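You operate a simulated robot arm through the tools that you are given. There is no shell and no other tool.

You are at the controls of a simulated robot arm. One attempt, no reset.

## Task
Fill the purple tub, then the orange tub, to their lines from the spout.
Fine: the pipe above is full; draw with the yellow lever; leave the red gate shut and the third tub on the stand empty.

Only the result counts: the job must be done as asked and must still hold three seconds after the hand-in. Knocking over, shifting, dropping, spilling or breaking anything else fails it.

## Robot
A 7-joint arm with a two-finger parallel gripper, fixed in place. Base frame: the origin is on the floor under the middle of its stand, x ahead of it, y to its left, z up. Readings come in m, rad, newtons and seconds.
With the tool pointing down near the work surface it reaches from about 0.1 to 0.6 m from the base axis. Its first joint turns from -0.297 to 2.199 rad. Payload 1.57 kg.
The TCP is the grasp point between the finger pads, 0.03 m short of the fingertips. In the tool frame z runs along the fingers and y along their closing line. The gripper opens to 0.08 m. The fingers are 0.017 m wide and 0.012 m thick; the gripper's body (0.04 by 0.082 m) begins 0.08 m behind the TCP.
Orientation is that of the tool frame in the base frame, as a unit quaternion [x, y, z, w]. With the fingers straight down and closing along the base's y, the tool's x points along the base's -x, its y along +y and its z along -z.

## Interface
- The arm moves only by the tool apply_moves. Its argument "targets" is a list of rows, each a list of 7 numbers: the shift along the base's x, y, z in cm, then the turn, a rotation vector about the base's x, y, z in degrees, then the opening, from 0 (shut) to 1 (fully open). In form: [[dx, dy, dz, ax, ay, az, jaw], ...]. A call has 1 to 20 rows; each row is the pose to reach, as a shift and turn from the pose commanded when the call began. Rows are played at 5 a second. More than 0.05 m and 0.15 rad between two rows, or a gripper value outside its range, and nothing of the call is played. Where a pose cannot be reached the arm comes as near as it can. A force on the tool above 70 N (or 10 N above the force at the start of the call, whichever is more), or a blocked arm, ends the call early, and 0.2 s more pass. Each finger travels about 0.045 m/s and halts on what it meets, pressing with about 29 N; the grip force reading is that of the motor and also rises with nothing between the fingers. The clock runs only during rows and for 0.2 s after the last one: add rows that repeat a pose to give the fingers time. It gives the time, the measured TCP pose, the force on the tool (base axes), the opening and the grip force at its end, in the units of the frame above (readings bear some noise), with the torque about the TCP (base axes, N m) and any sound that the robot's microphone picked up.
- Cameras (640 x 400 px; columns grow to the right, rows downward): "scene" is fixed at [0.0487, -0.5003, 1.3552]; the picture's right is [0.60, -0.80, 0.00], its down [-0.17, -0.13, -0.98] and it looks along [0.78, 0.59, -0.22] (base axes); focal length 214 px, centre (320, 200). "wrist" rides on the gripper at [0.072, -0.007, -0.122] in the tool frame; the picture's right is [0.09, 1.00, 0.00], its down [-0.84, 0.08, -0.54] and it looks along [-0.54, 0.05, 0.84] (tool axes); focal length 238 px, centre (320, 200). There is no depth. A picture from a camera that has moved, and an enlarged one, comes with that camera's place and axes in the base frame and with its lens.
- capture(camera): a new picture of that camera. It takes no simulated time.
- lift_body(by): slides the trunk up (or, below 0, down) by that many m; the arm rides with it, the base frame stays. It gives what a move gives, with no picture.
- close_up(camera, box): a new picture of the part [left, top, right, bottom] of that camera's present view, enlarged. It takes no simulated time.
- hand_in(): hands the job in; it is judged then, once.

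Places have to be worked out from the pictures, the camera data and where the tool is seen. Open the gripper and draw the arm clear of the work before you hand the job in, unless the task says otherwise.

The tools are called as a command line: name --pt "numbers of a row" for each row, then --argument value for the rest, lists and objects as JSON in quotes. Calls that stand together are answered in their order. apply_moves: Moves the arm, as the interface text tells. Its arguments: {"type":"object","properties":{"targets":{"type":"array","items":{"type":"array","items":{"type":"number"}}}},"required":["targets"]} The other tools are called the same way: lift_body (by) moves the trunk up or down; capture (camera) takes a picture; close_up (camera, box) takes an enlarged picture of a part of a camera's view; hand_in () hands the job in.

At the start:

```text
time: 0.0
tcp_pos: [0.5119, -0.025, 1.3671]
tcp_rot: [0.0, 1.0, 0.0, 0.0]
contact_force: [-0.8, 0.2, 0.0]
wrist_torque: [-0.02, -0.03, 0.03]
finger_gap: 0.0801
finger_force: 0.1
trunk travel left (down, up): [-0.59, 0.2]
```

scene: 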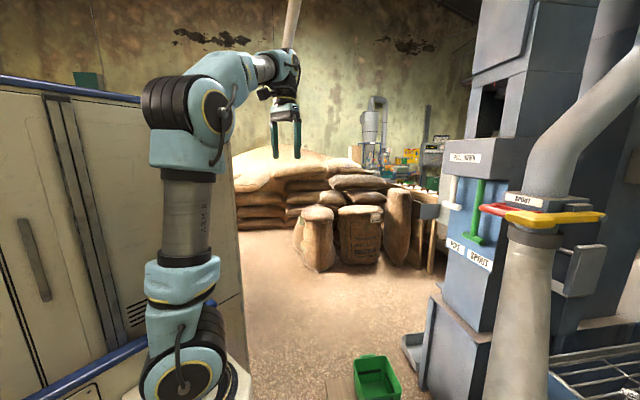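
wrist: 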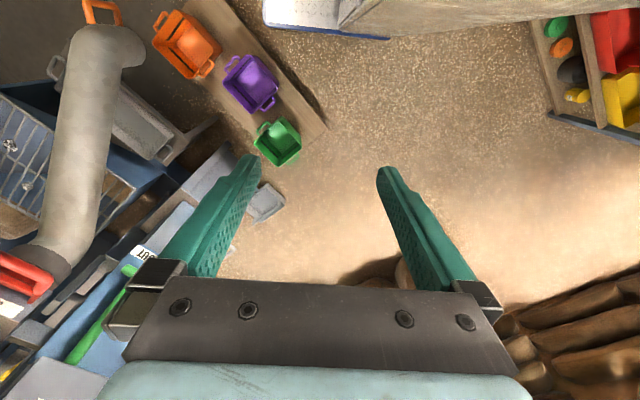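

The scene shows a spout pipe at right with red and yellow levers, and the wrist view shows three tubs (orange, purple, green) on a plank. I'll look closer at both views before moving.

close_up --camera "scene" --box '[400, 100, 640, 250]'

close_up --camera "scene" --box '[320, 250, 640, 400]'

close_up --camera "wrist" --box '[0, 0, 320, 200]'

close_up --camera "wrist" --box '[0, 200, 320, 400]'

close_up --camera "wrist" --box '[140, 0, 340, 200]'

```text
2.67 times, centred on (520, 175) of scene
camera zoom: at [0.0487, -0.5003, 1.3552], right [0.6, -0.8, 0.0], down [-0.17, -0.13, -0.98], along [0.78, 0.59, -0.22], focal length 572 px, centre (-213, 267)
```

zoom: 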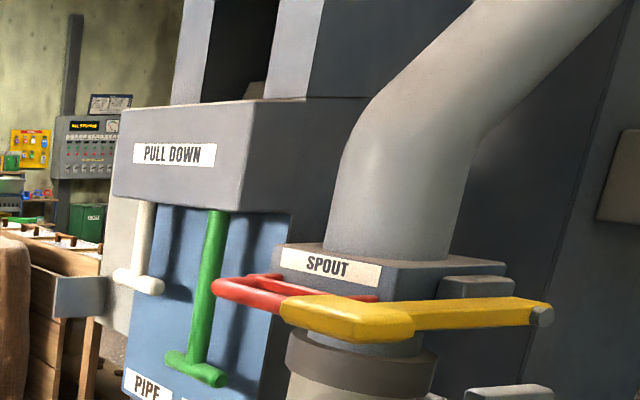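

```text
2.00 times, centred on (480, 325) of scene
camera zoom: at [0.0487, -0.5003, 1.3552], right [0.6, -0.8, 0.0], down [-0.17, -0.13, -0.98], along [0.78, 0.59, -0.22], focal length 429 px, centre (0, -50)
```

zoom: 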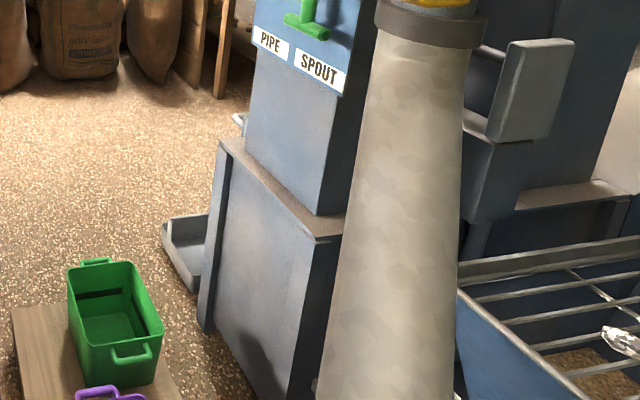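

```text
2.00 times, centred on (160, 100) of wrist
camera zoom: at [0.4404, -0.0314, 1.4888], right [-0.09, 1.0, 0.0], down [0.84, 0.08, 0.54], along [0.54, 0.05, -0.84], focal length 477 px, centre (640, 400)
```

zoom: 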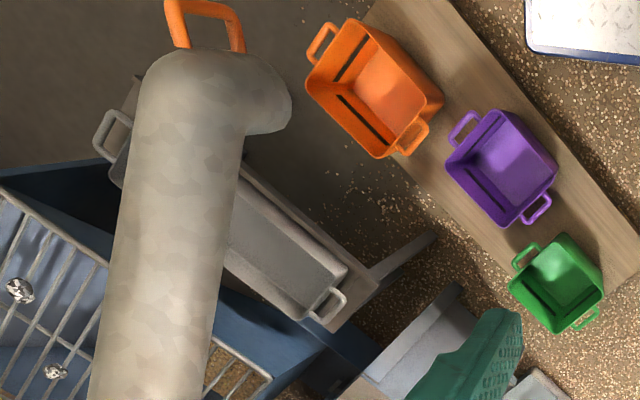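

```text
2.00 times, centred on (160, 300) of wrist
camera zoom: at [0.4404, -0.0314, 1.4888], right [-0.09, 1.0, 0.0], down [0.84, 0.08, 0.54], along [0.54, 0.05, -0.84], focal length 477 px, centre (640, 0)
```

zoom: 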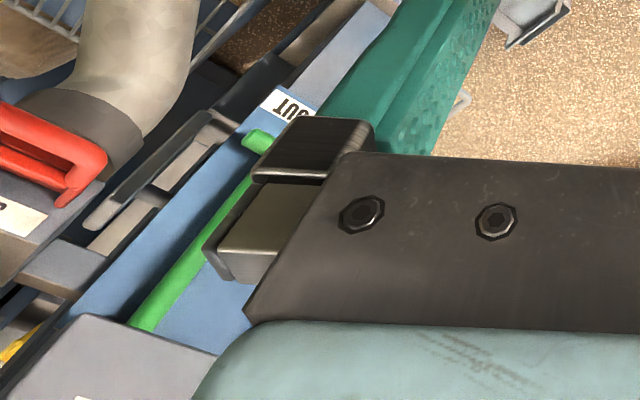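

```text
2.00 times, centred on (240, 100) of wrist
camera zoom: at [0.4404, -0.0314, 1.4888], right [-0.09, 1.0, 0.0], down [0.84, 0.08, 0.54], along [0.54, 0.05, -0.84], focal length 477 px, centre (480, 400)
```

zoom: 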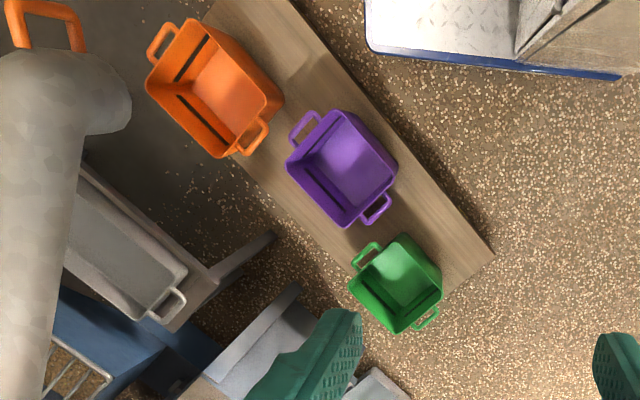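

Triangulating, the tubs sit on a ~0.44 m circle round the spout collar (~(0.92,-0.65,1.09)): orange ~(0.48,-0.61), purple ~(0.61,-0.34), green ~(0.89,-0.22). So the spout seems to swivel by its orange handle. I'll turn the tool in place so the wrist camera looks toward the spout.

apply_moves --pt "0 0 0 0 0 -8 1" --pt "0 0 0 0 0 -16 1" --pt "0 0 0 0 0 -24 1" --pt "0 0 0 0 0 -32 1" --pt "0 0 0 0 0 -40 1" --pt "0 0 0 0 0 -48 1" --pt "0 0 0 0 0 -56 1" --pt "0 0 0 0 0 -64 1"

```text
time: 1.8
tcp_pos: [0.5124, -0.0254, 1.3663]
tcp_rot: [0.53, 0.848, -0.001, 0.0]
contact_force: [0.2, -0.3, 0.2]
wrist_torque: [0.01, 0.01, 0.02]
finger_gap: 0.0798
finger_force: 0.1
trunk travel left (down, up): [-0.59, 0.2]
```

The turn went smoothly. I'll look from the wrist and from the scene.

capture --camera "wrist"

capture --camera "scene"

```text
taken
camera wrist: at [0.4748, 0.0373, 1.489], right [0.86, 0.52, 0.0], down [0.44, -0.72, 0.54], along [0.28, -0.46, -0.84], focal length 238 px, centre (320, 200)
```

wrist: 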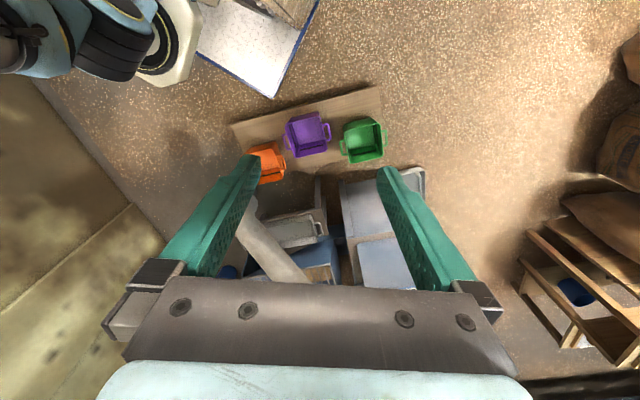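

```text
taken
```

scene: 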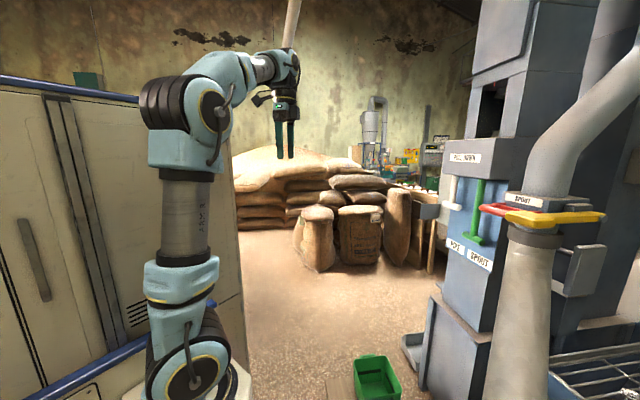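

close_up --camera "wrist" --box '[200, 70, 440, 290]'

close_up --camera "wrist" --box '[0, 0, 320, 120]'

close_up --camera "scene" --box '[120, 40, 320, 400]'

```text
1.82 times, centred on (320, 180) of wrist
camera zoom: at [0.4748, 0.0373, 1.489], right [0.86, 0.52, 0.0], down [0.44, -0.72, 0.54], along [0.28, -0.46, -0.84], focal length 433 px, centre (320, 236)
```

zoom: 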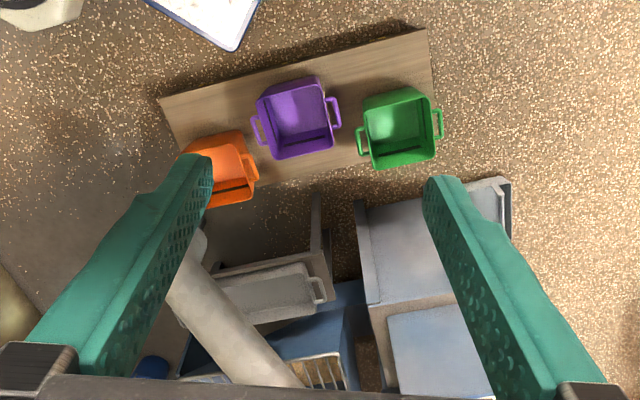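

```text
2.00 times, centred on (160, 60) of wrist
camera zoom: at [0.4748, 0.0373, 1.489], right [0.86, 0.52, 0.0], down [0.44, -0.72, 0.54], along [0.28, -0.46, -0.84], focal length 477 px, centre (640, 480)
```

zoom: 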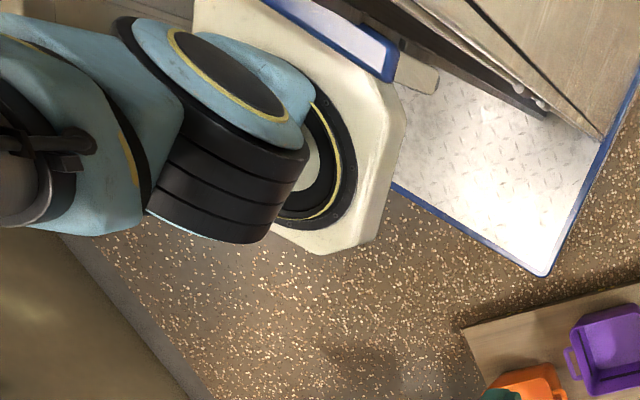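

```text
1.11 times, centred on (220, 220) of scene
camera zoom: at [0.0487, -0.5003, 1.3552], right [0.6, -0.8, 0.0], down [-0.17, -0.13, -0.98], along [0.78, 0.59, -0.22], focal length 238 px, centre (431, 178)
```

zoom: 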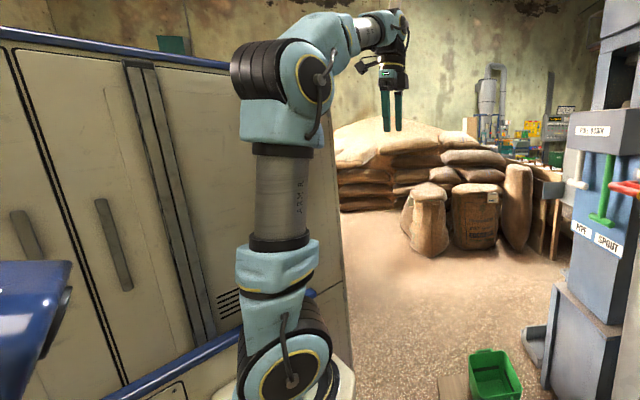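

The arm is mounted on a side bracket near (0.17,-0.15). I'll move to about (0.50,-0.25,1.31) and tilt the tool ~40° toward the spout so the wrist camera sees the levers.

apply_moves --pt "0 -4 -1 -5.7 -3.5 0 1" --pt "0 -8 -2 -11.4 -6.9 0 1" --pt "0 -12 -3 -17.1 -10.4 0 1" --pt "0 -16 -4 -22.8 -13.9 0 1" --pt "0 -20 -5 -28.5 -17.3 0 1" --pt "0 -22 -5 -34.2 -20.8 0 1"

capture --camera "wrist"

capture --camera "scene"

```text
time: 3.2
tcp_pos: [0.5111, -0.2462, 1.3165]
tcp_rot: [0.498, 0.797, -0.154, 0.307]
contact_force: [-0.2, 0.3, -0.1]
wrist_torque: [0.03, 0.0, -0.02]
finger_gap: 0.0798
finger_force: 0.0
trunk travel left (down, up): [-0.59, 0.2]
```

```text
taken
camera wrist: at [0.4415, -0.1305, 1.3639], right [0.85, 0.52, 0.0], down [0.15, -0.25, 0.96], along [0.5, -0.82, -0.29], focal length 238 px, centre (320, 200)
```

wrist: 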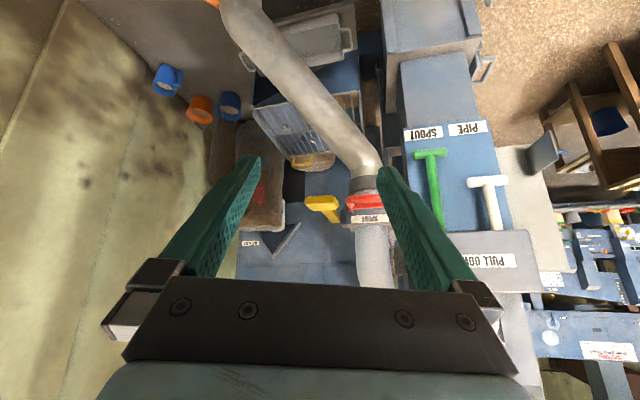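

```text
taken
```

scene: 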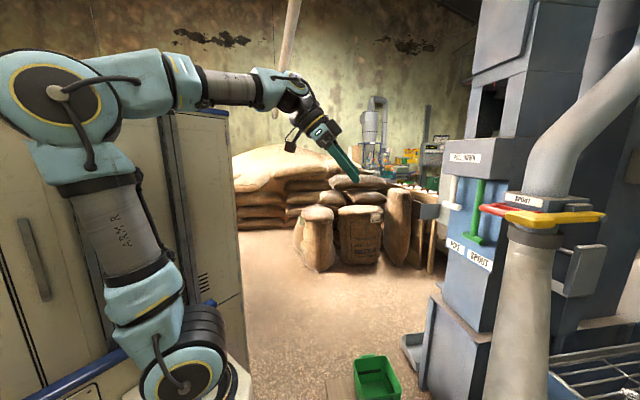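

close_up --camera "wrist" --box '[220, 110, 540, 290]'

close_up --camera "wrist" --box '[300, 180, 400, 240]'

close_up --camera "wrist" --box '[140, 0, 400, 170]'

```text
2.00 times, centred on (380, 200) of wrist
camera zoom: at [0.4415, -0.1305, 1.3639], right [0.85, 0.52, 0.0], down [0.15, -0.25, 0.96], along [0.5, -0.82, -0.29], focal length 477 px, centre (200, 200)
```

zoom: 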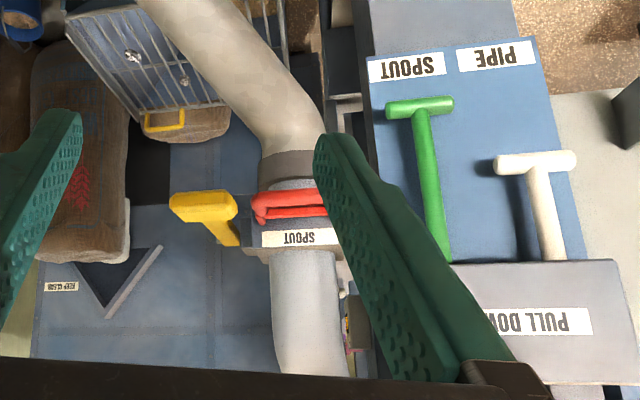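

```text
6.40 times, centred on (350, 210) of wrist
camera zoom: at [0.4415, -0.1305, 1.3639], right [0.85, 0.52, 0.0], down [0.15, -0.25, 0.96], along [0.5, -0.82, -0.29], focal length 1525 px, centre (128, 136)
```

zoom: 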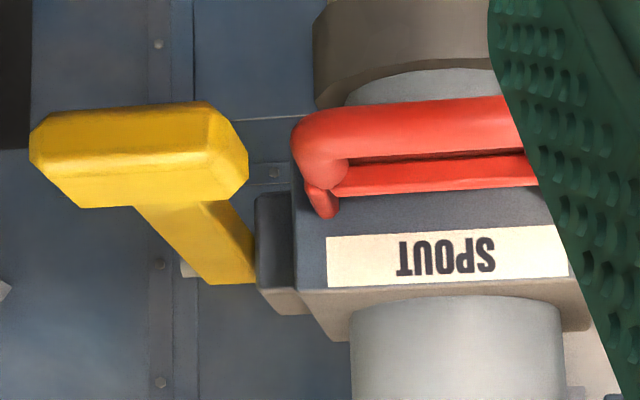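

```text
2.35 times, centred on (270, 85) of wrist
camera zoom: at [0.4415, -0.1305, 1.3639], right [0.85, 0.52, 0.0], down [0.15, -0.25, 0.96], along [0.5, -0.82, -0.29], focal length 561 px, centre (438, 471)
```

zoom: 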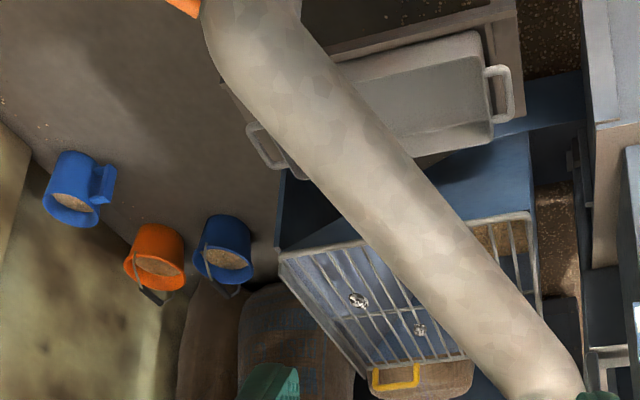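

The yellow lever's head is at about (0.736,-0.605,1.204) with its pivot near (0.885,-0.753,1.195), so it swings up/down. Next I'll level the tool again and then view the spout's orange handle end.

apply_moves --pt "-1 0 -1 6.8 4.2 0 1" --pt "-2 0 -2 13.7 8.3 0 1" --pt "-3 0 -3 20.5 12.5 0 1" --pt "-4 0 -4 27.4 16.6 0 1" --pt "-5 0 -5 34.2 20.8 0 1"

apply_moves --pt "-1 -1 -3 0 0 -8 1" --pt "-2 -2 -6 0 0 -16 1" --pt "-3 -3 -9 0 0 -24 1" --pt "-3 -4 -12 0 0 -26 1"

capture --camera "wrist"

capture --camera "scene"

```text
time: 4.4
tcp_pos: [0.4633, -0.2445, 1.2674]
tcp_rot: [0.529, 0.849, 0.001, 0.0]
contact_force: [-0.3, -0.1, 0.1]
wrist_torque: [-0.06, 0.01, -0.03]
finger_gap: 0.0803
finger_force: 0.0
trunk travel left (down, up): [-0.59, 0.2]
```

```text
time: 5.4
tcp_pos: [0.4331, -0.286, 1.1462]
tcp_rot: [0.708, 0.706, 0.0, 0.0]
contact_force: [-0.3, 0.2, 0.6]
wrist_torque: [-0.05, -0.02, 0.01]
finger_gap: 0.08
finger_force: 0.1
trunk travel left (down, up): [-0.59, 0.2]
```

```text
taken
camera wrist: at [0.4268, -0.2135, 1.2679], right [1.0, 0.09, 0.0], down [0.08, -0.84, 0.54], along [0.05, -0.54, -0.84], focal length 238 px, centre (320, 200)
```

wrist: 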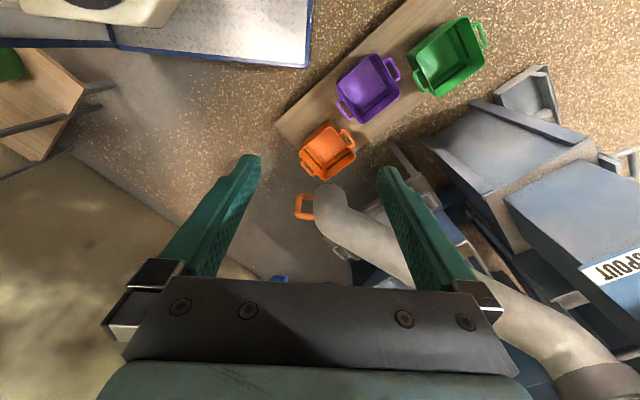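

```text
taken
```

scene: 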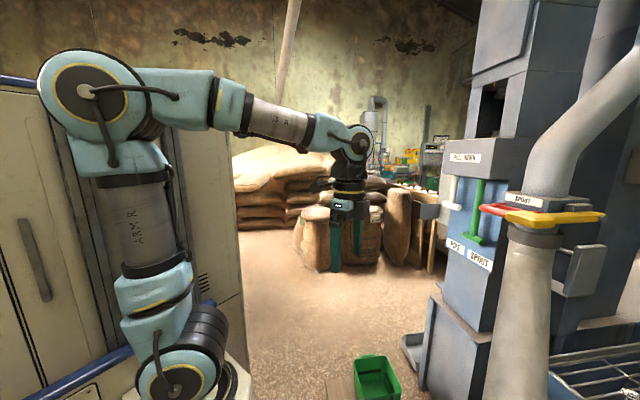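

close_up --camera "wrist" --box '[260, 90, 420, 290]'

close_up --camera "wrist" --box '[270, 0, 510, 190]'

```text
2.00 times, centred on (340, 190) of wrist
camera zoom: at [0.4268, -0.2135, 1.2679], right [1.0, 0.09, 0.0], down [0.08, -0.84, 0.54], along [0.05, -0.54, -0.84], focal length 477 px, centre (280, 220)
```

zoom: 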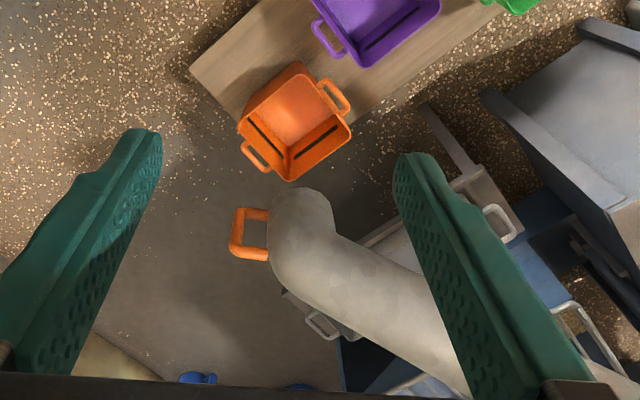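

```text
2.11 times, centred on (390, 95) of wrist
camera zoom: at [0.4268, -0.2135, 1.2679], right [1.0, 0.09, 0.0], down [0.08, -0.84, 0.54], along [0.05, -0.54, -0.84], focal length 502 px, centre (173, 421)
```

zoom: 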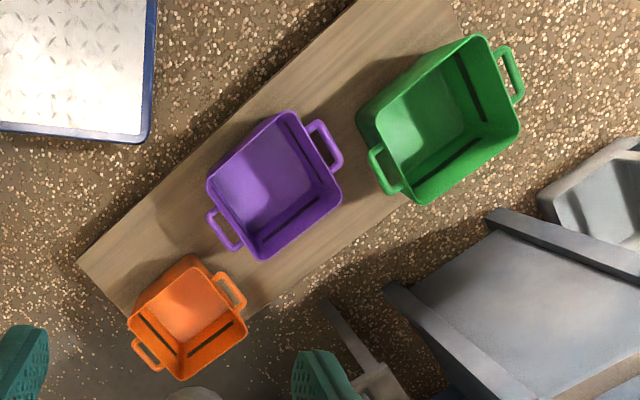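

The orange handle is at the spout's lower end, but its range is ill-conditioned from these views. I'll lower the trunk 0.3 m for a different baseline.

lift_body --by -0.3

capture --camera "wrist"

capture --camera "scene"

```text
time: 8.4
tcp_pos: [0.4343, -0.287, 0.8454]
tcp_rot: [0.708, 0.707, 0.0, 0.0]
contact_force: [-0.7, -0.4, -0.2]
wrist_torque: [0.02, -0.01, 0.0]
finger_gap: 0.0802
finger_force: 0.0
trunk travel left (down, up): [-0.29, 0.5]
```

```text
taken
camera wrist: at [0.427, -0.2136, 0.9681], right [1.0, 0.09, 0.0], down [0.08, -0.84, 0.54], along [0.05, -0.54, -0.84], focal length 238 px, centre (320, 200)
```

wrist: 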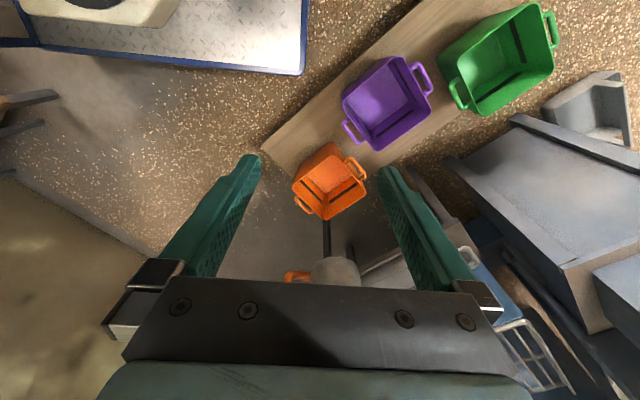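

```text
taken
```

scene: 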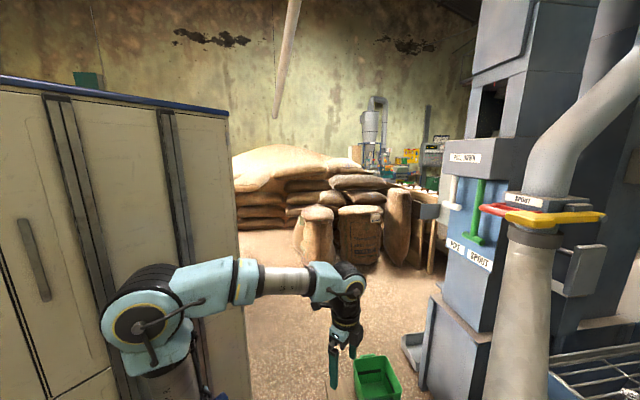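

Handle appears near (0.42,-0.64,0.63), the spout pipe rising ~45° toward +x. I'll move the tool over in that direction at z≈0.84 for a close look.

apply_moves --pt "0 -4 0 0 0 0 1" --pt "-1 -8 0 0 0 0 1" --pt "-2 -12 0 0 0 0 1" --pt "-3 -16 0 0 0 0 1" --pt "-3 -19 0 0 0 0 1"

capture --camera "wrist"

capture --camera "scene"

```text
time: 9.6
tcp_pos: [0.4035, -0.478, 0.8463]
tcp_rot: [0.707, 0.708, 0.0, 0.0]
contact_force: [-0.8, -0.8, 0.2]
wrist_torque: [0.03, 0.0, -0.03]
finger_gap: 0.08
finger_force: 0.1
trunk travel left (down, up): [-0.29, 0.5]
```

```text
taken
camera wrist: at [0.3963, -0.4041, 0.969], right [1.0, 0.09, 0.0], down [0.08, -0.84, 0.54], along [0.05, -0.54, -0.84], focal length 238 px, centre (320, 200)
```

wrist: 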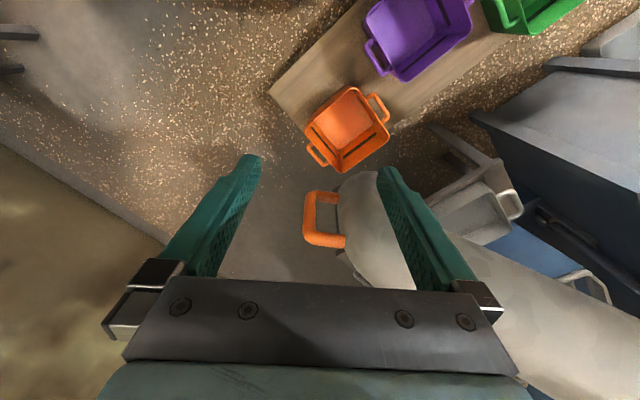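

```text
taken
```

scene: 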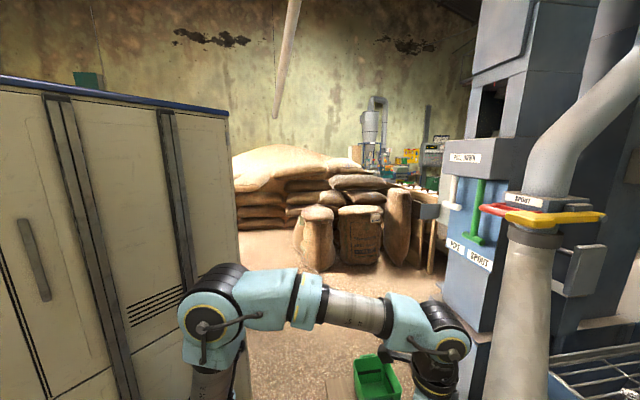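

close_up --camera "wrist" --box '[260, 60, 480, 290]'

close_up --camera "wrist" --box '[290, 165, 410, 290]'

```text
1.74 times, centred on (370, 175) of wrist
camera zoom: at [0.3963, -0.4041, 0.969], right [1.0, 0.09, 0.0], down [0.08, -0.84, 0.54], along [0.05, -0.54, -0.84], focal length 414 px, centre (233, 244)
```

zoom: 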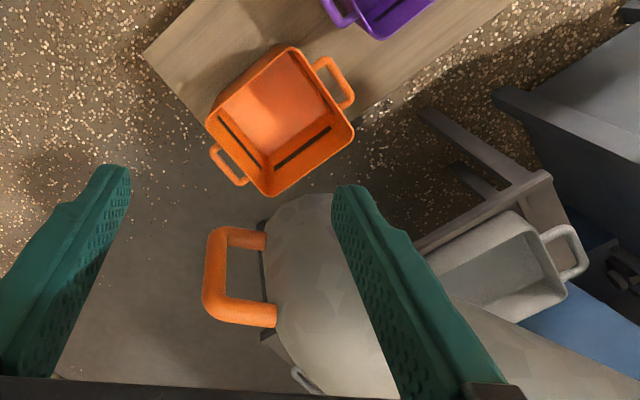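

```text
3.20 times, centred on (350, 228) of wrist
camera zoom: at [0.3963, -0.4041, 0.969], right [1.0, 0.09, 0.0], down [0.08, -0.84, 0.54], along [0.05, -0.54, -0.84], focal length 763 px, centre (224, 112)
```

zoom: 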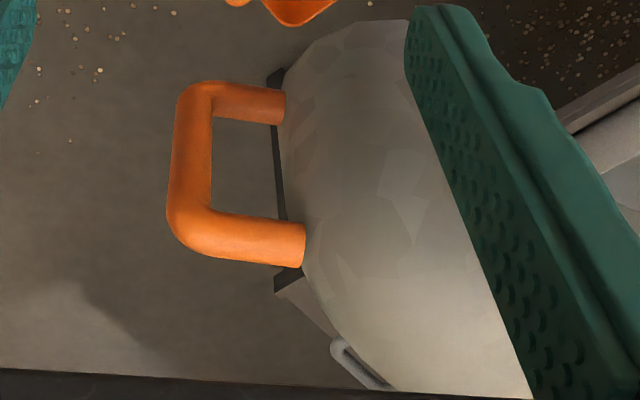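

The handle is a vertical U-bar at about (0.402,-0.607), z 0.64–0.74, with legs pointing toward the collar (spout heading ≈175°, over the orange tub). I'll zoom on the tubs to refine their positions and see their lines.

close_up --camera "wrist" --box '[290, 70, 410, 190]'

close_up --camera "wrist" --box '[340, 0, 600, 100]'

```text
3.33 times, centred on (350, 130) of wrist
camera zoom: at [0.3963, -0.4041, 0.969], right [1.0, 0.09, 0.0], down [0.08, -0.84, 0.54], along [0.05, -0.54, -0.84], focal length 794 px, centre (220, 433)
```

zoom: 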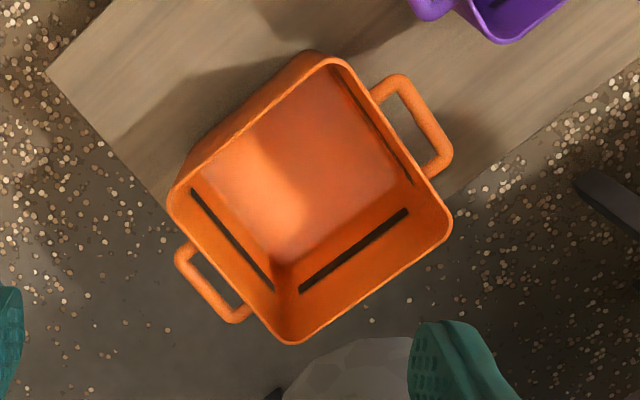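

```text
2.46 times, centred on (470, 50) of wrist
camera zoom: at [0.3963, -0.4041, 0.969], right [1.0, 0.09, 0.0], down [0.08, -0.84, 0.54], along [0.05, -0.54, -0.84], focal length 587 px, centre (-49, 569)
```

zoom: 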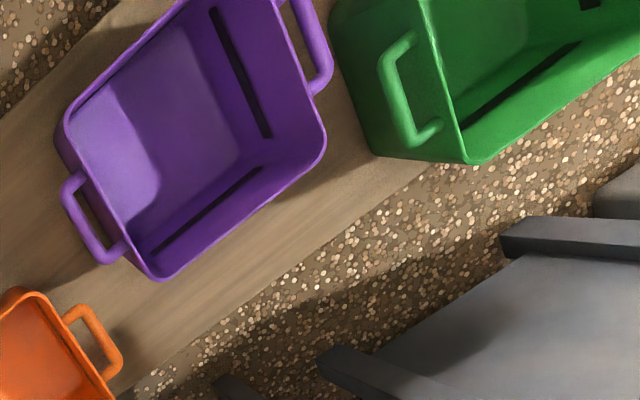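

The orange tub's rim is ~0.19 m square centred near (0.49–0.50,-0.615), lines are dark stripes partway up the inner walls. I'll yaw the tool +85° so the fingers can straddle the handle's top leg from above.

apply_moves --pt "0 0 1 0 0 8 1" --pt "0 0 2 0 0 16 1" --pt "0 0 2 0 0 24 1" --pt "0 0 2 0 0 32 1" --pt "0 0 2 0 0 40 1" --pt "0 0 2 0 0 48 1" --pt "0 0 2 0 0 56 1" --pt "0 0 2 0 0 64 1" --pt "0 0 2 0 0 72 1" --pt "0 0 2 0 0 80 1" --pt "0 0 2 0 0 85 1"

capture --camera "wrist"

capture --camera "scene"

```text
time: 12.0
tcp_pos: [0.4031, -0.4762, 0.8662]
tcp_rot: [0.043, 0.999, -0.001, 0.0]
contact_force: [0.0, 0.4, 0.0]
wrist_torque: [-0.03, -0.02, 0.02]
finger_gap: 0.0802
finger_force: 0.1
trunk travel left (down, up): [-0.29, 0.5]
```

```text
taken
camera wrist: at [0.3313, -0.4761, 0.9878], right [-0.01, 1.0, 0.0], down [0.84, 0.01, 0.54], along [0.54, 0.0, -0.84], focal length 238 px, centre (320, 200)
```

wrist: 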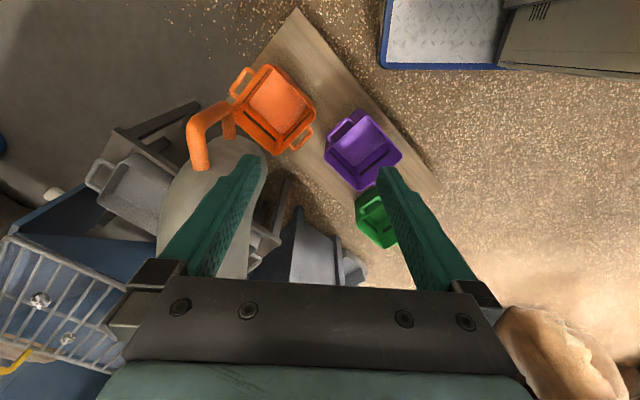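

```text
taken
```

scene: 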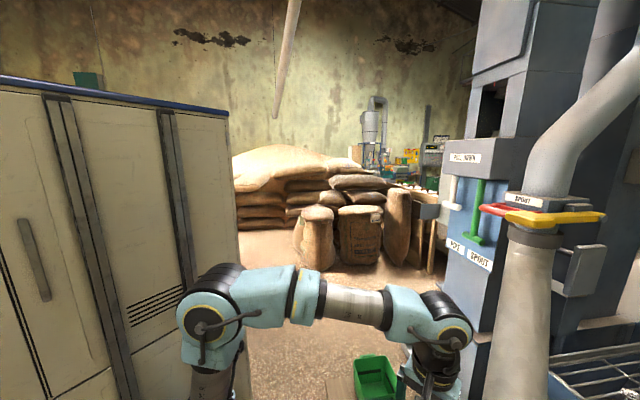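

close_up --camera "wrist" --box '[140, 50, 340, 200]'

close_up --camera "wrist" --box '[280, 60, 480, 260]'

```text
2.67 times, centred on (240, 125) of wrist
camera zoom: at [0.3313, -0.4761, 0.9878], right [-0.01, 1.0, 0.0], down [0.84, 0.01, 0.54], along [0.54, 0.0, -0.84], focal length 636 px, centre (533, 400)
```

zoom: 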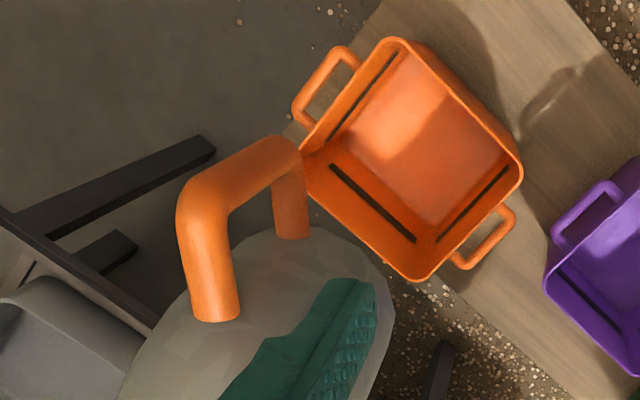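

```text
2.00 times, centred on (380, 160) of wrist
camera zoom: at [0.3313, -0.4761, 0.9878], right [-0.01, 1.0, 0.0], down [0.84, 0.01, 0.54], along [0.54, 0.0, -0.84], focal length 477 px, centre (200, 280)
```

zoom: 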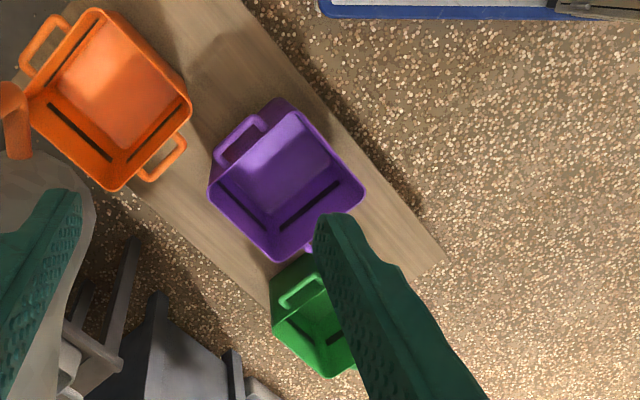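

The two views agree: handle bar at (0.401,-0.605), top leg at z≈0.742; orange tub centre ≈(0.499,-0.622), purple ≈(0.636,-0.335). I'll go above the handle and check before descending.

apply_moves --pt "0.3 -4.4 0 0 0 0 1" --pt "0.6 -8.8 0 0 0 0 1" --pt "0.9 -13 0 0 0 0 1" --pt "0.9 -13 -2 0 0 0 1"

capture --camera "wrist"

```text
time: 13.0
tcp_pos: [0.4132, -0.6037, 0.8451]
tcp_rot: [0.043, 0.999, 0.0, 0.0]
contact_force: [0.4, -0.6, 0.3]
wrist_torque: [-0.03, 0.0, 0.0]
finger_gap: 0.0799
finger_force: 0.0
trunk travel left (down, up): [-0.29, 0.5]
```

```text
taken
camera wrist: at [0.3407, -0.6035, 0.968], right [-0.01, 1.0, 0.0], down [0.84, 0.0, 0.54], along [0.54, 0.0, -0.84], focal length 238 px, centre (320, 200)
```

wrist: 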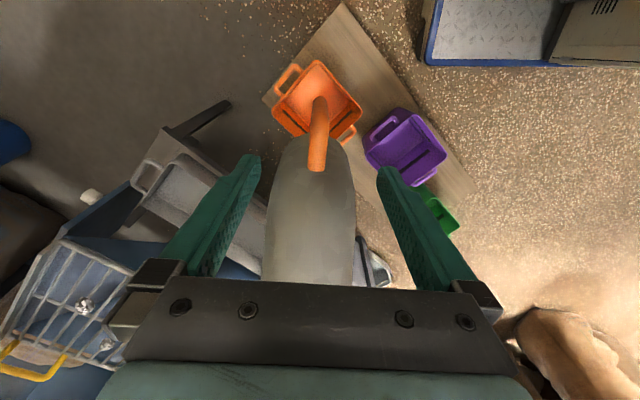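

The handle is centred between the fingers. I'll descend to z≈0.738 and close on the top leg.

apply_moves --pt "0 0 -3 0 0 0 1" --pt "0 0 -6 0 0 0 1" --pt "0 0 -8.5 0 0 0 1" --pt "0 0 -10.5 0 0 0 1" --pt "0 0 -10.5 0 0 0 1"

capture --camera "wrist"

```text
time: 14.2
tcp_pos: [0.4108, -0.6041, 0.7407]
tcp_rot: [0.043, 0.999, 0.0, 0.0]
contact_force: [-0.8, 0.2, 0.2]
wrist_torque: [0.02, -0.01, 0.01]
finger_gap: 0.0801
finger_force: 0.0
trunk travel left (down, up): [-0.29, 0.5]
```

```text
taken
camera wrist: at [0.3385, -0.604, 0.8632], right [-0.01, 1.0, 0.0], down [0.84, 0.0, 0.54], along [0.54, 0.0, -0.84], focal length 238 px, centre (320, 200)
```

wrist: 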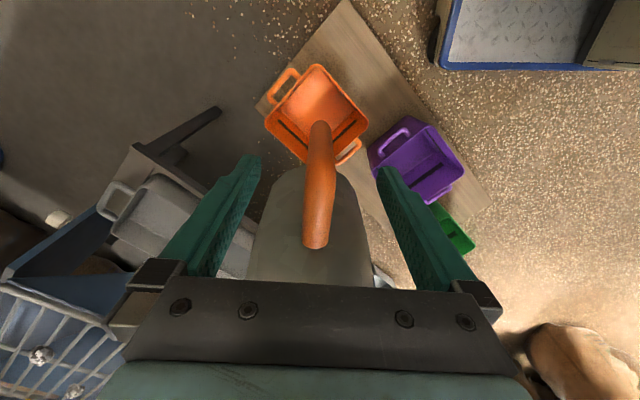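

The leg lies right between the finger pads. Closing the gripper on it.

apply_moves --pt "0 0 0 0 0 0 0.6" --pt "0 0 0 0 0 0 0.3" --pt "0 0 0 0 0 0 0" --pt "0 0 0 0 0 0 0" --pt "0 0 0 0 0 0 0" --pt "0 0 0 0 0 0 0"

capture --camera "wrist"

```text
time: 15.6
tcp_pos: [0.4089, -0.6042, 0.7398]
tcp_rot: [0.044, 0.999, 0.0, 0.0]
contact_force: [-0.2, 0.6, 0.6]
wrist_torque: [0.01, -0.01, -0.08]
finger_gap: 0.0182
finger_force: 32.6
trunk travel left (down, up): [-0.29, 0.5]
```

```text
taken
camera wrist: at [0.3385, -0.604, 0.8635], right [-0.01, 1.0, 0.0], down [0.84, 0.0, 0.54], along [0.54, 0.0, -0.84], focal length 238 px, centre (320, 200)
```

wrist: 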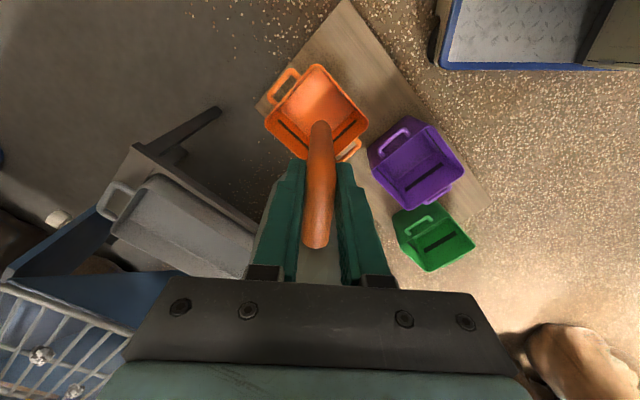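

Gripped (gap 18 mm). Now I'll swing the spout gently clockwise about the collar estimate (0.924,-0.654), 10° first, watching forces.

apply_moves --pt "0.2 1.79 0 0 0 -2 0" --pt "0.47 3.58 0 0 0 -4 0" --pt "0.8 5.35 0 0 0 -6 0" --pt "1.19 7.11 0 0 0 -8 0" --pt "1.65 8.86 0 0 0 -10 0"

capture --camera "wrist"

capture --camera "scene"

```text
time: 16.8
tcp_pos: [0.4284, -0.516, 0.7401]
tcp_rot: [0.131, 0.991, 0.001, -0.001]
contact_force: [-20.7, 5.8, 4.3]
wrist_torque: [-0.08, -0.01, 0.21]
finger_gap: 0.0178
finger_force: 32.1
trunk travel left (down, up): [-0.29, 0.5]
```

```text
taken
camera wrist: at [0.3569, -0.5038, 0.8628], right [0.17, 0.99, 0.0], down [0.83, -0.14, 0.54], along [0.53, -0.09, -0.84], focal length 238 px, centre (320, 200)
```

wrist: 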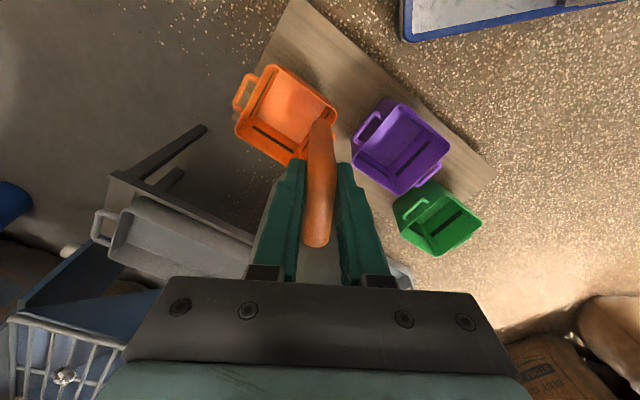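

```text
taken
```

scene: 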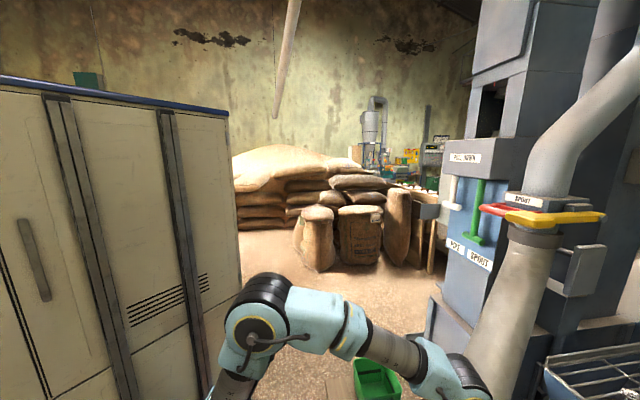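

The spout swings freely, with ~21 N pushing the tool radially outward, so the true pivot is slightly off my estimate. I'll ease 0.5 cm outward to gauge the stiffness.

apply_moves --pt "-0.24 0.07 0 0 0 0 0" --pt "-0.48 0.13 0 0 0 0 0" --pt "-0.48 0.13 0 0 0 0 0"

close_up --camera "wrist" --box '[240, 90, 400, 290]'

close_up --camera "scene" --box '[440, 180, 640, 400]'

```text
time: 17.6
tcp_pos: [0.428, -0.516, 0.7395]
tcp_rot: [0.129, 0.992, 0.0, 0.002]
contact_force: [18.9, -3.9, -8.3]
wrist_torque: [-0.04, -0.06, -0.05]
finger_gap: 0.018
finger_force: 32.8
trunk travel left (down, up): [-0.29, 0.5]
```

```text
2.00 times, centred on (320, 190) of wrist
camera zoom: at [0.3564, -0.5035, 0.8625], right [0.17, 0.99, 0.0], down [0.83, -0.14, 0.54], along [0.54, -0.09, -0.84], focal length 477 px, centre (320, 220)
```

zoom: 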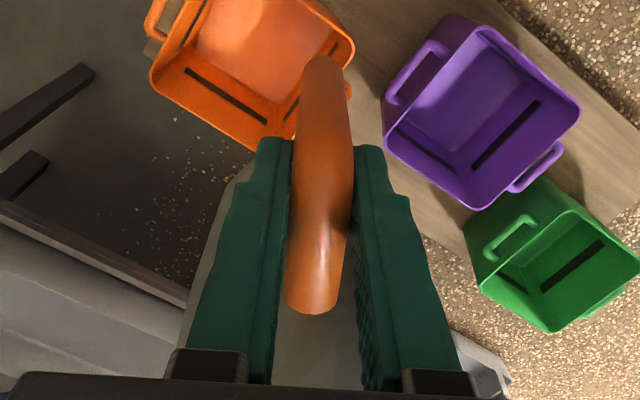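

```text
1.82 times, centred on (540, 290) of scene
camera zoom: at [0.0487, -0.5003, 1.3552], right [0.6, -0.8, 0.0], down [-0.17, -0.13, -0.98], along [0.78, 0.59, -0.22], focal length 390 px, centre (-80, 36)
```

zoom: 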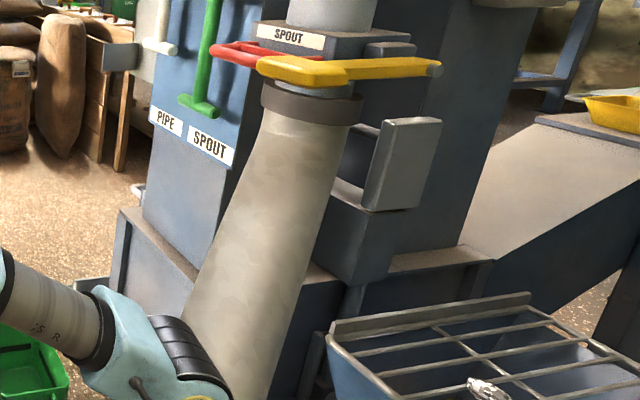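

Stiffness ~8 N/mm, so the radial error was only ~2.6 mm. I'll continue 16° more with a refined centre (0.924,-0.645) and the offset corrected.

apply_moves --pt "0.68 1.67 0 0 0 -2 0" --pt "1.22 3.38 0 0 0 -4 0" --pt "1.82 5.06 0 0 0 -6 0" --pt "2.48 6.73 0 0 0 -8 0" --pt "3.19 8.37 0 0 0 -10 0" --pt "3.97 9.98 0 0 0 -12 0" --pt "4.79 11.57 0 0 0 -14 0" --pt "5.68 13.12 0 0 0 -16 0"

capture --camera "wrist"

capture --camera "scene"

```text
time: 19.4
tcp_pos: [0.4811, -0.3847, 0.741]
tcp_rot: [0.268, 0.963, 0.0, 0.0]
contact_force: [9.1, -4.1, 7.4]
wrist_torque: [-0.05, 0.1, 0.56]
finger_gap: 0.018
finger_force: 32.9
trunk travel left (down, up): [-0.29, 0.5]
```

```text
taken
camera wrist: at [0.4161, -0.3534, 0.863], right [0.43, 0.9, 0.0], down [0.76, -0.36, 0.54], along [0.49, -0.24, -0.84], focal length 238 px, centre (320, 200)
```

wrist: 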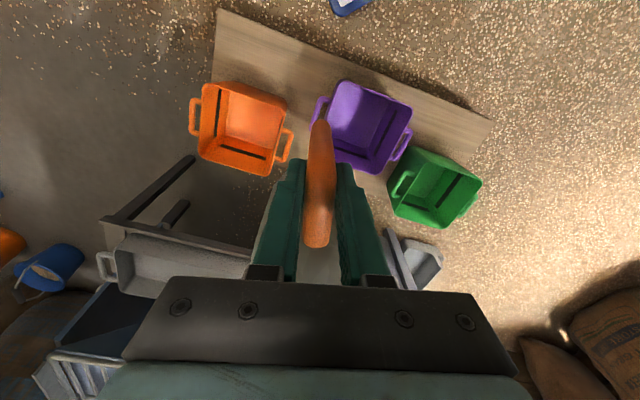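

```text
taken
```

scene: 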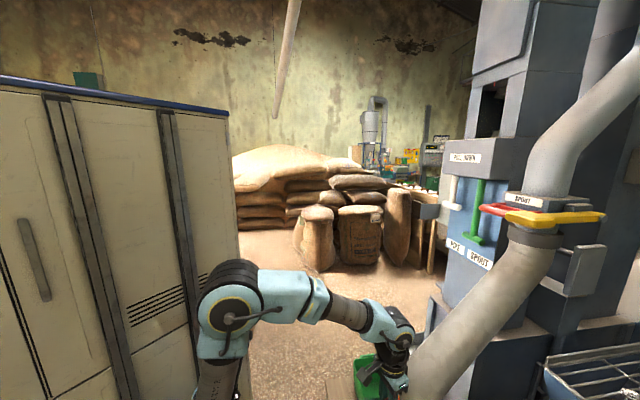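

Smooth so far; the refined pivot is ≈(0.921,-0.650) with ~17° left to the purple tub. I'll swing 14° more and then check alignment.

apply_moves --pt "1.04 1.47 0 0 0 -2 0" --pt "2.05 2.95 0 0 0 -4 0" --pt "3.1 4.4 0 0 0 -6 0" --pt "4.21 5.81 0 0 0 -8 0" --pt "5.36 7.19 0 0 0 -10 0" --pt "6.57 8.52 0 0 0 -12 0" --pt "7.81 9.8 0 0 0 -14 0"

capture --camera "wrist"

capture --camera "scene"

close_up --camera "wrist" --box '[220, 30, 420, 230]'

```text
time: 21.0
tcp_pos: [0.5595, -0.2857, 0.7406]
tcp_rot: [0.382, 0.924, 0.0, -0.002]
contact_force: [-12.5, 16.4, -3.3]
wrist_torque: [-0.3, -0.2, 0.35]
finger_gap: 0.0183
finger_force: 33.0
trunk travel left (down, up): [-0.29, 0.5]
```

```text
taken
camera wrist: at [0.5037, -0.2387, 0.8623], right [0.64, 0.77, 0.0], down [0.65, -0.54, 0.54], along [0.41, -0.34, -0.84], focal length 238 px, centre (320, 200)
```

wrist: 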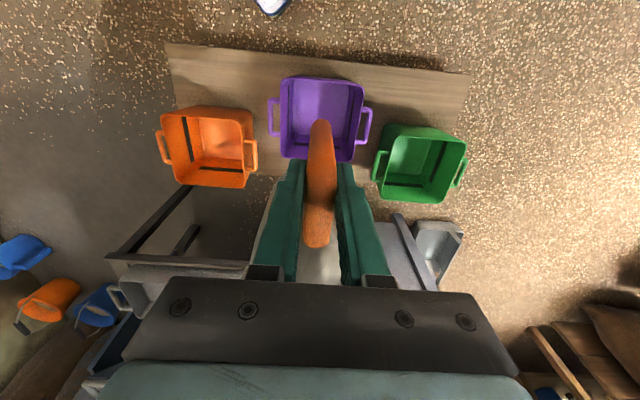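

```text
taken
```

scene: 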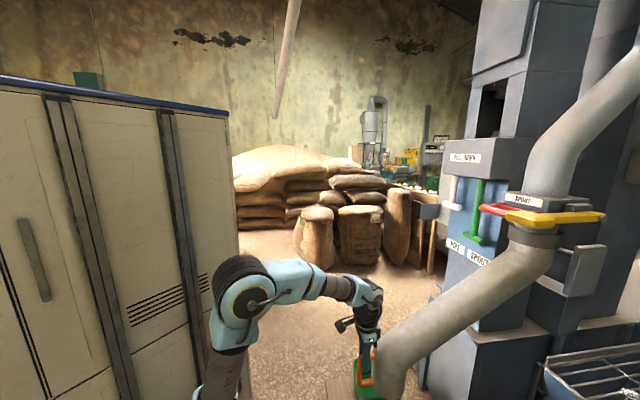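

```text
2.00 times, centred on (320, 130) of wrist
camera zoom: at [0.5037, -0.2387, 0.8623], right [0.64, 0.77, 0.0], down [0.65, -0.54, 0.54], along [0.41, -0.34, -0.84], focal length 477 px, centre (320, 340)
```

zoom: 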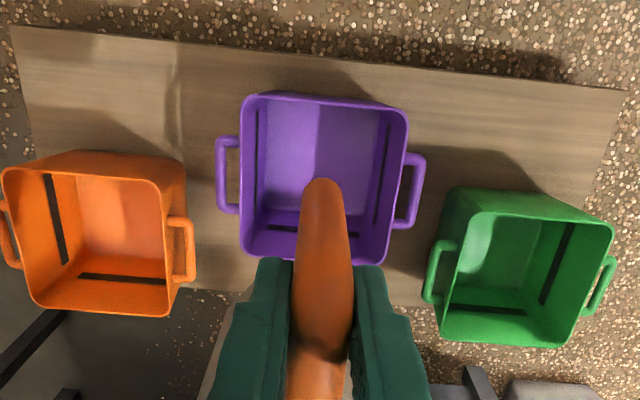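

The spout now lines up over the purple tub (predicted landing within ~1 cm of its centre). I'll zoom in on the scene view to confirm the outlet position.

close_up --camera "scene" --box '[320, 270, 520, 400]'

close_up --camera "scene" --box '[480, 160, 640, 280]'

```text
3.08 times, centred on (420, 335) of scene
camera zoom: at [0.0487, -0.5003, 1.3552], right [0.6, -0.8, 0.0], down [-0.17, -0.13, -0.98], along [0.78, 0.59, -0.22], focal length 660 px, centre (12, -215)
```

zoom: 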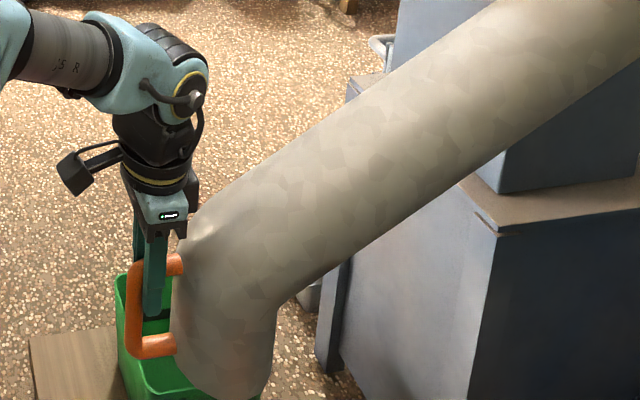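

```text
3.33 times, centred on (560, 220) of scene
camera zoom: at [0.0487, -0.5003, 1.3552], right [0.6, -0.8, 0.0], down [-0.17, -0.13, -0.98], along [0.78, 0.59, -0.22], focal length 715 px, centre (-480, 133)
```

zoom: 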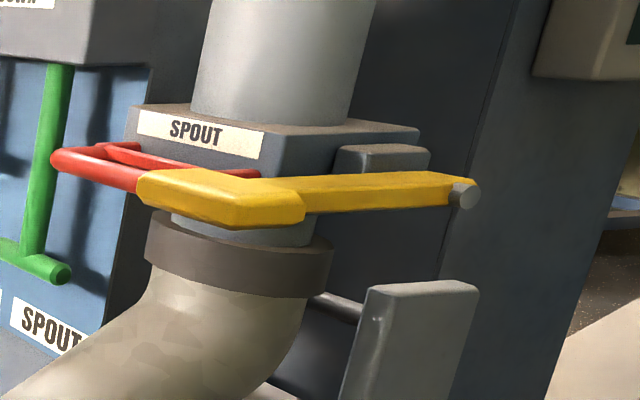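

Everything is consistent: outlet at radius ≈0.43 over purple. I'll open the gripper slowly and retract upward.

apply_moves --pt "0 0 0 0 0 0 0.4" --pt "0 0 0 0 0 0 0.7" --pt "0 0 0 0 0 0 1" --pt "0 0 0 0 0 0 1" --pt "0 0 0 0 0 0 1"

apply_moves --pt "0 0 3 0 0 0 1" --pt "0 0 7 0 0 0 1" --pt "0 0 11 0 0 0 1" --pt "0 0 15 0 0 0 1" --pt "0 0 18 0 0 0 1"

capture --camera "wrist"

capture --camera "scene"

```text
time: 22.2
tcp_pos: [0.5589, -0.2874, 0.7419]
tcp_rot: [0.382, 0.924, 0.0, 0.0]
contact_force: [-0.8, -0.9, 0.1]
wrist_torque: [0.01, 0.01, 0.0]
finger_gap: 0.0799
finger_force: 0.0
trunk travel left (down, up): [-0.29, 0.5]
```

```text
time: 23.4
tcp_pos: [0.5601, -0.2879, 0.921]
tcp_rot: [0.383, 0.924, 0.0, 0.0]
contact_force: [0.8, -0.4, -1.1]
wrist_torque: [-0.01, 0.01, -0.01]
finger_gap: 0.0802
finger_force: 0.1
trunk travel left (down, up): [-0.29, 0.5]
```

```text
taken
camera wrist: at [0.5036, -0.241, 1.0429], right [0.64, 0.77, 0.0], down [0.65, -0.54, 0.54], along [0.42, -0.35, -0.84], focal length 238 px, centre (320, 200)
```

wrist: 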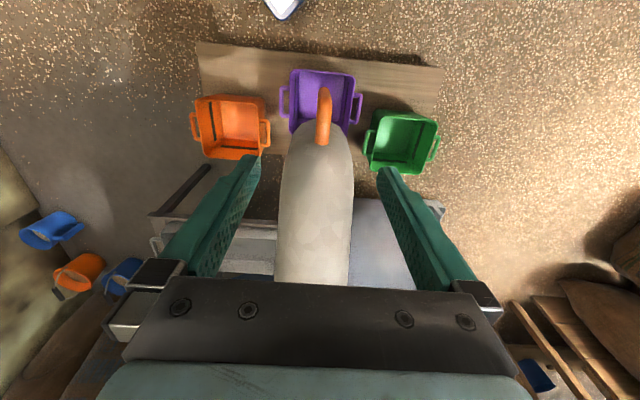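

```text
taken
```

scene: 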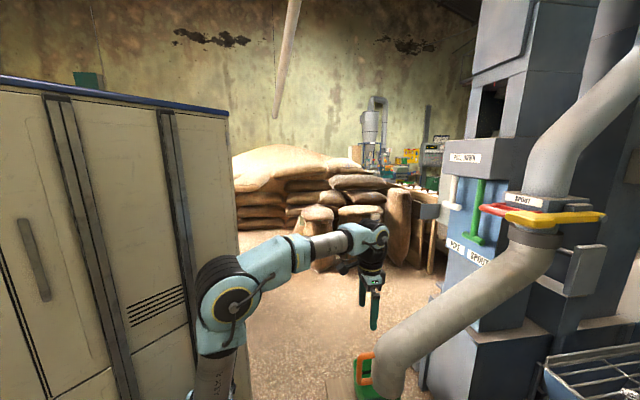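

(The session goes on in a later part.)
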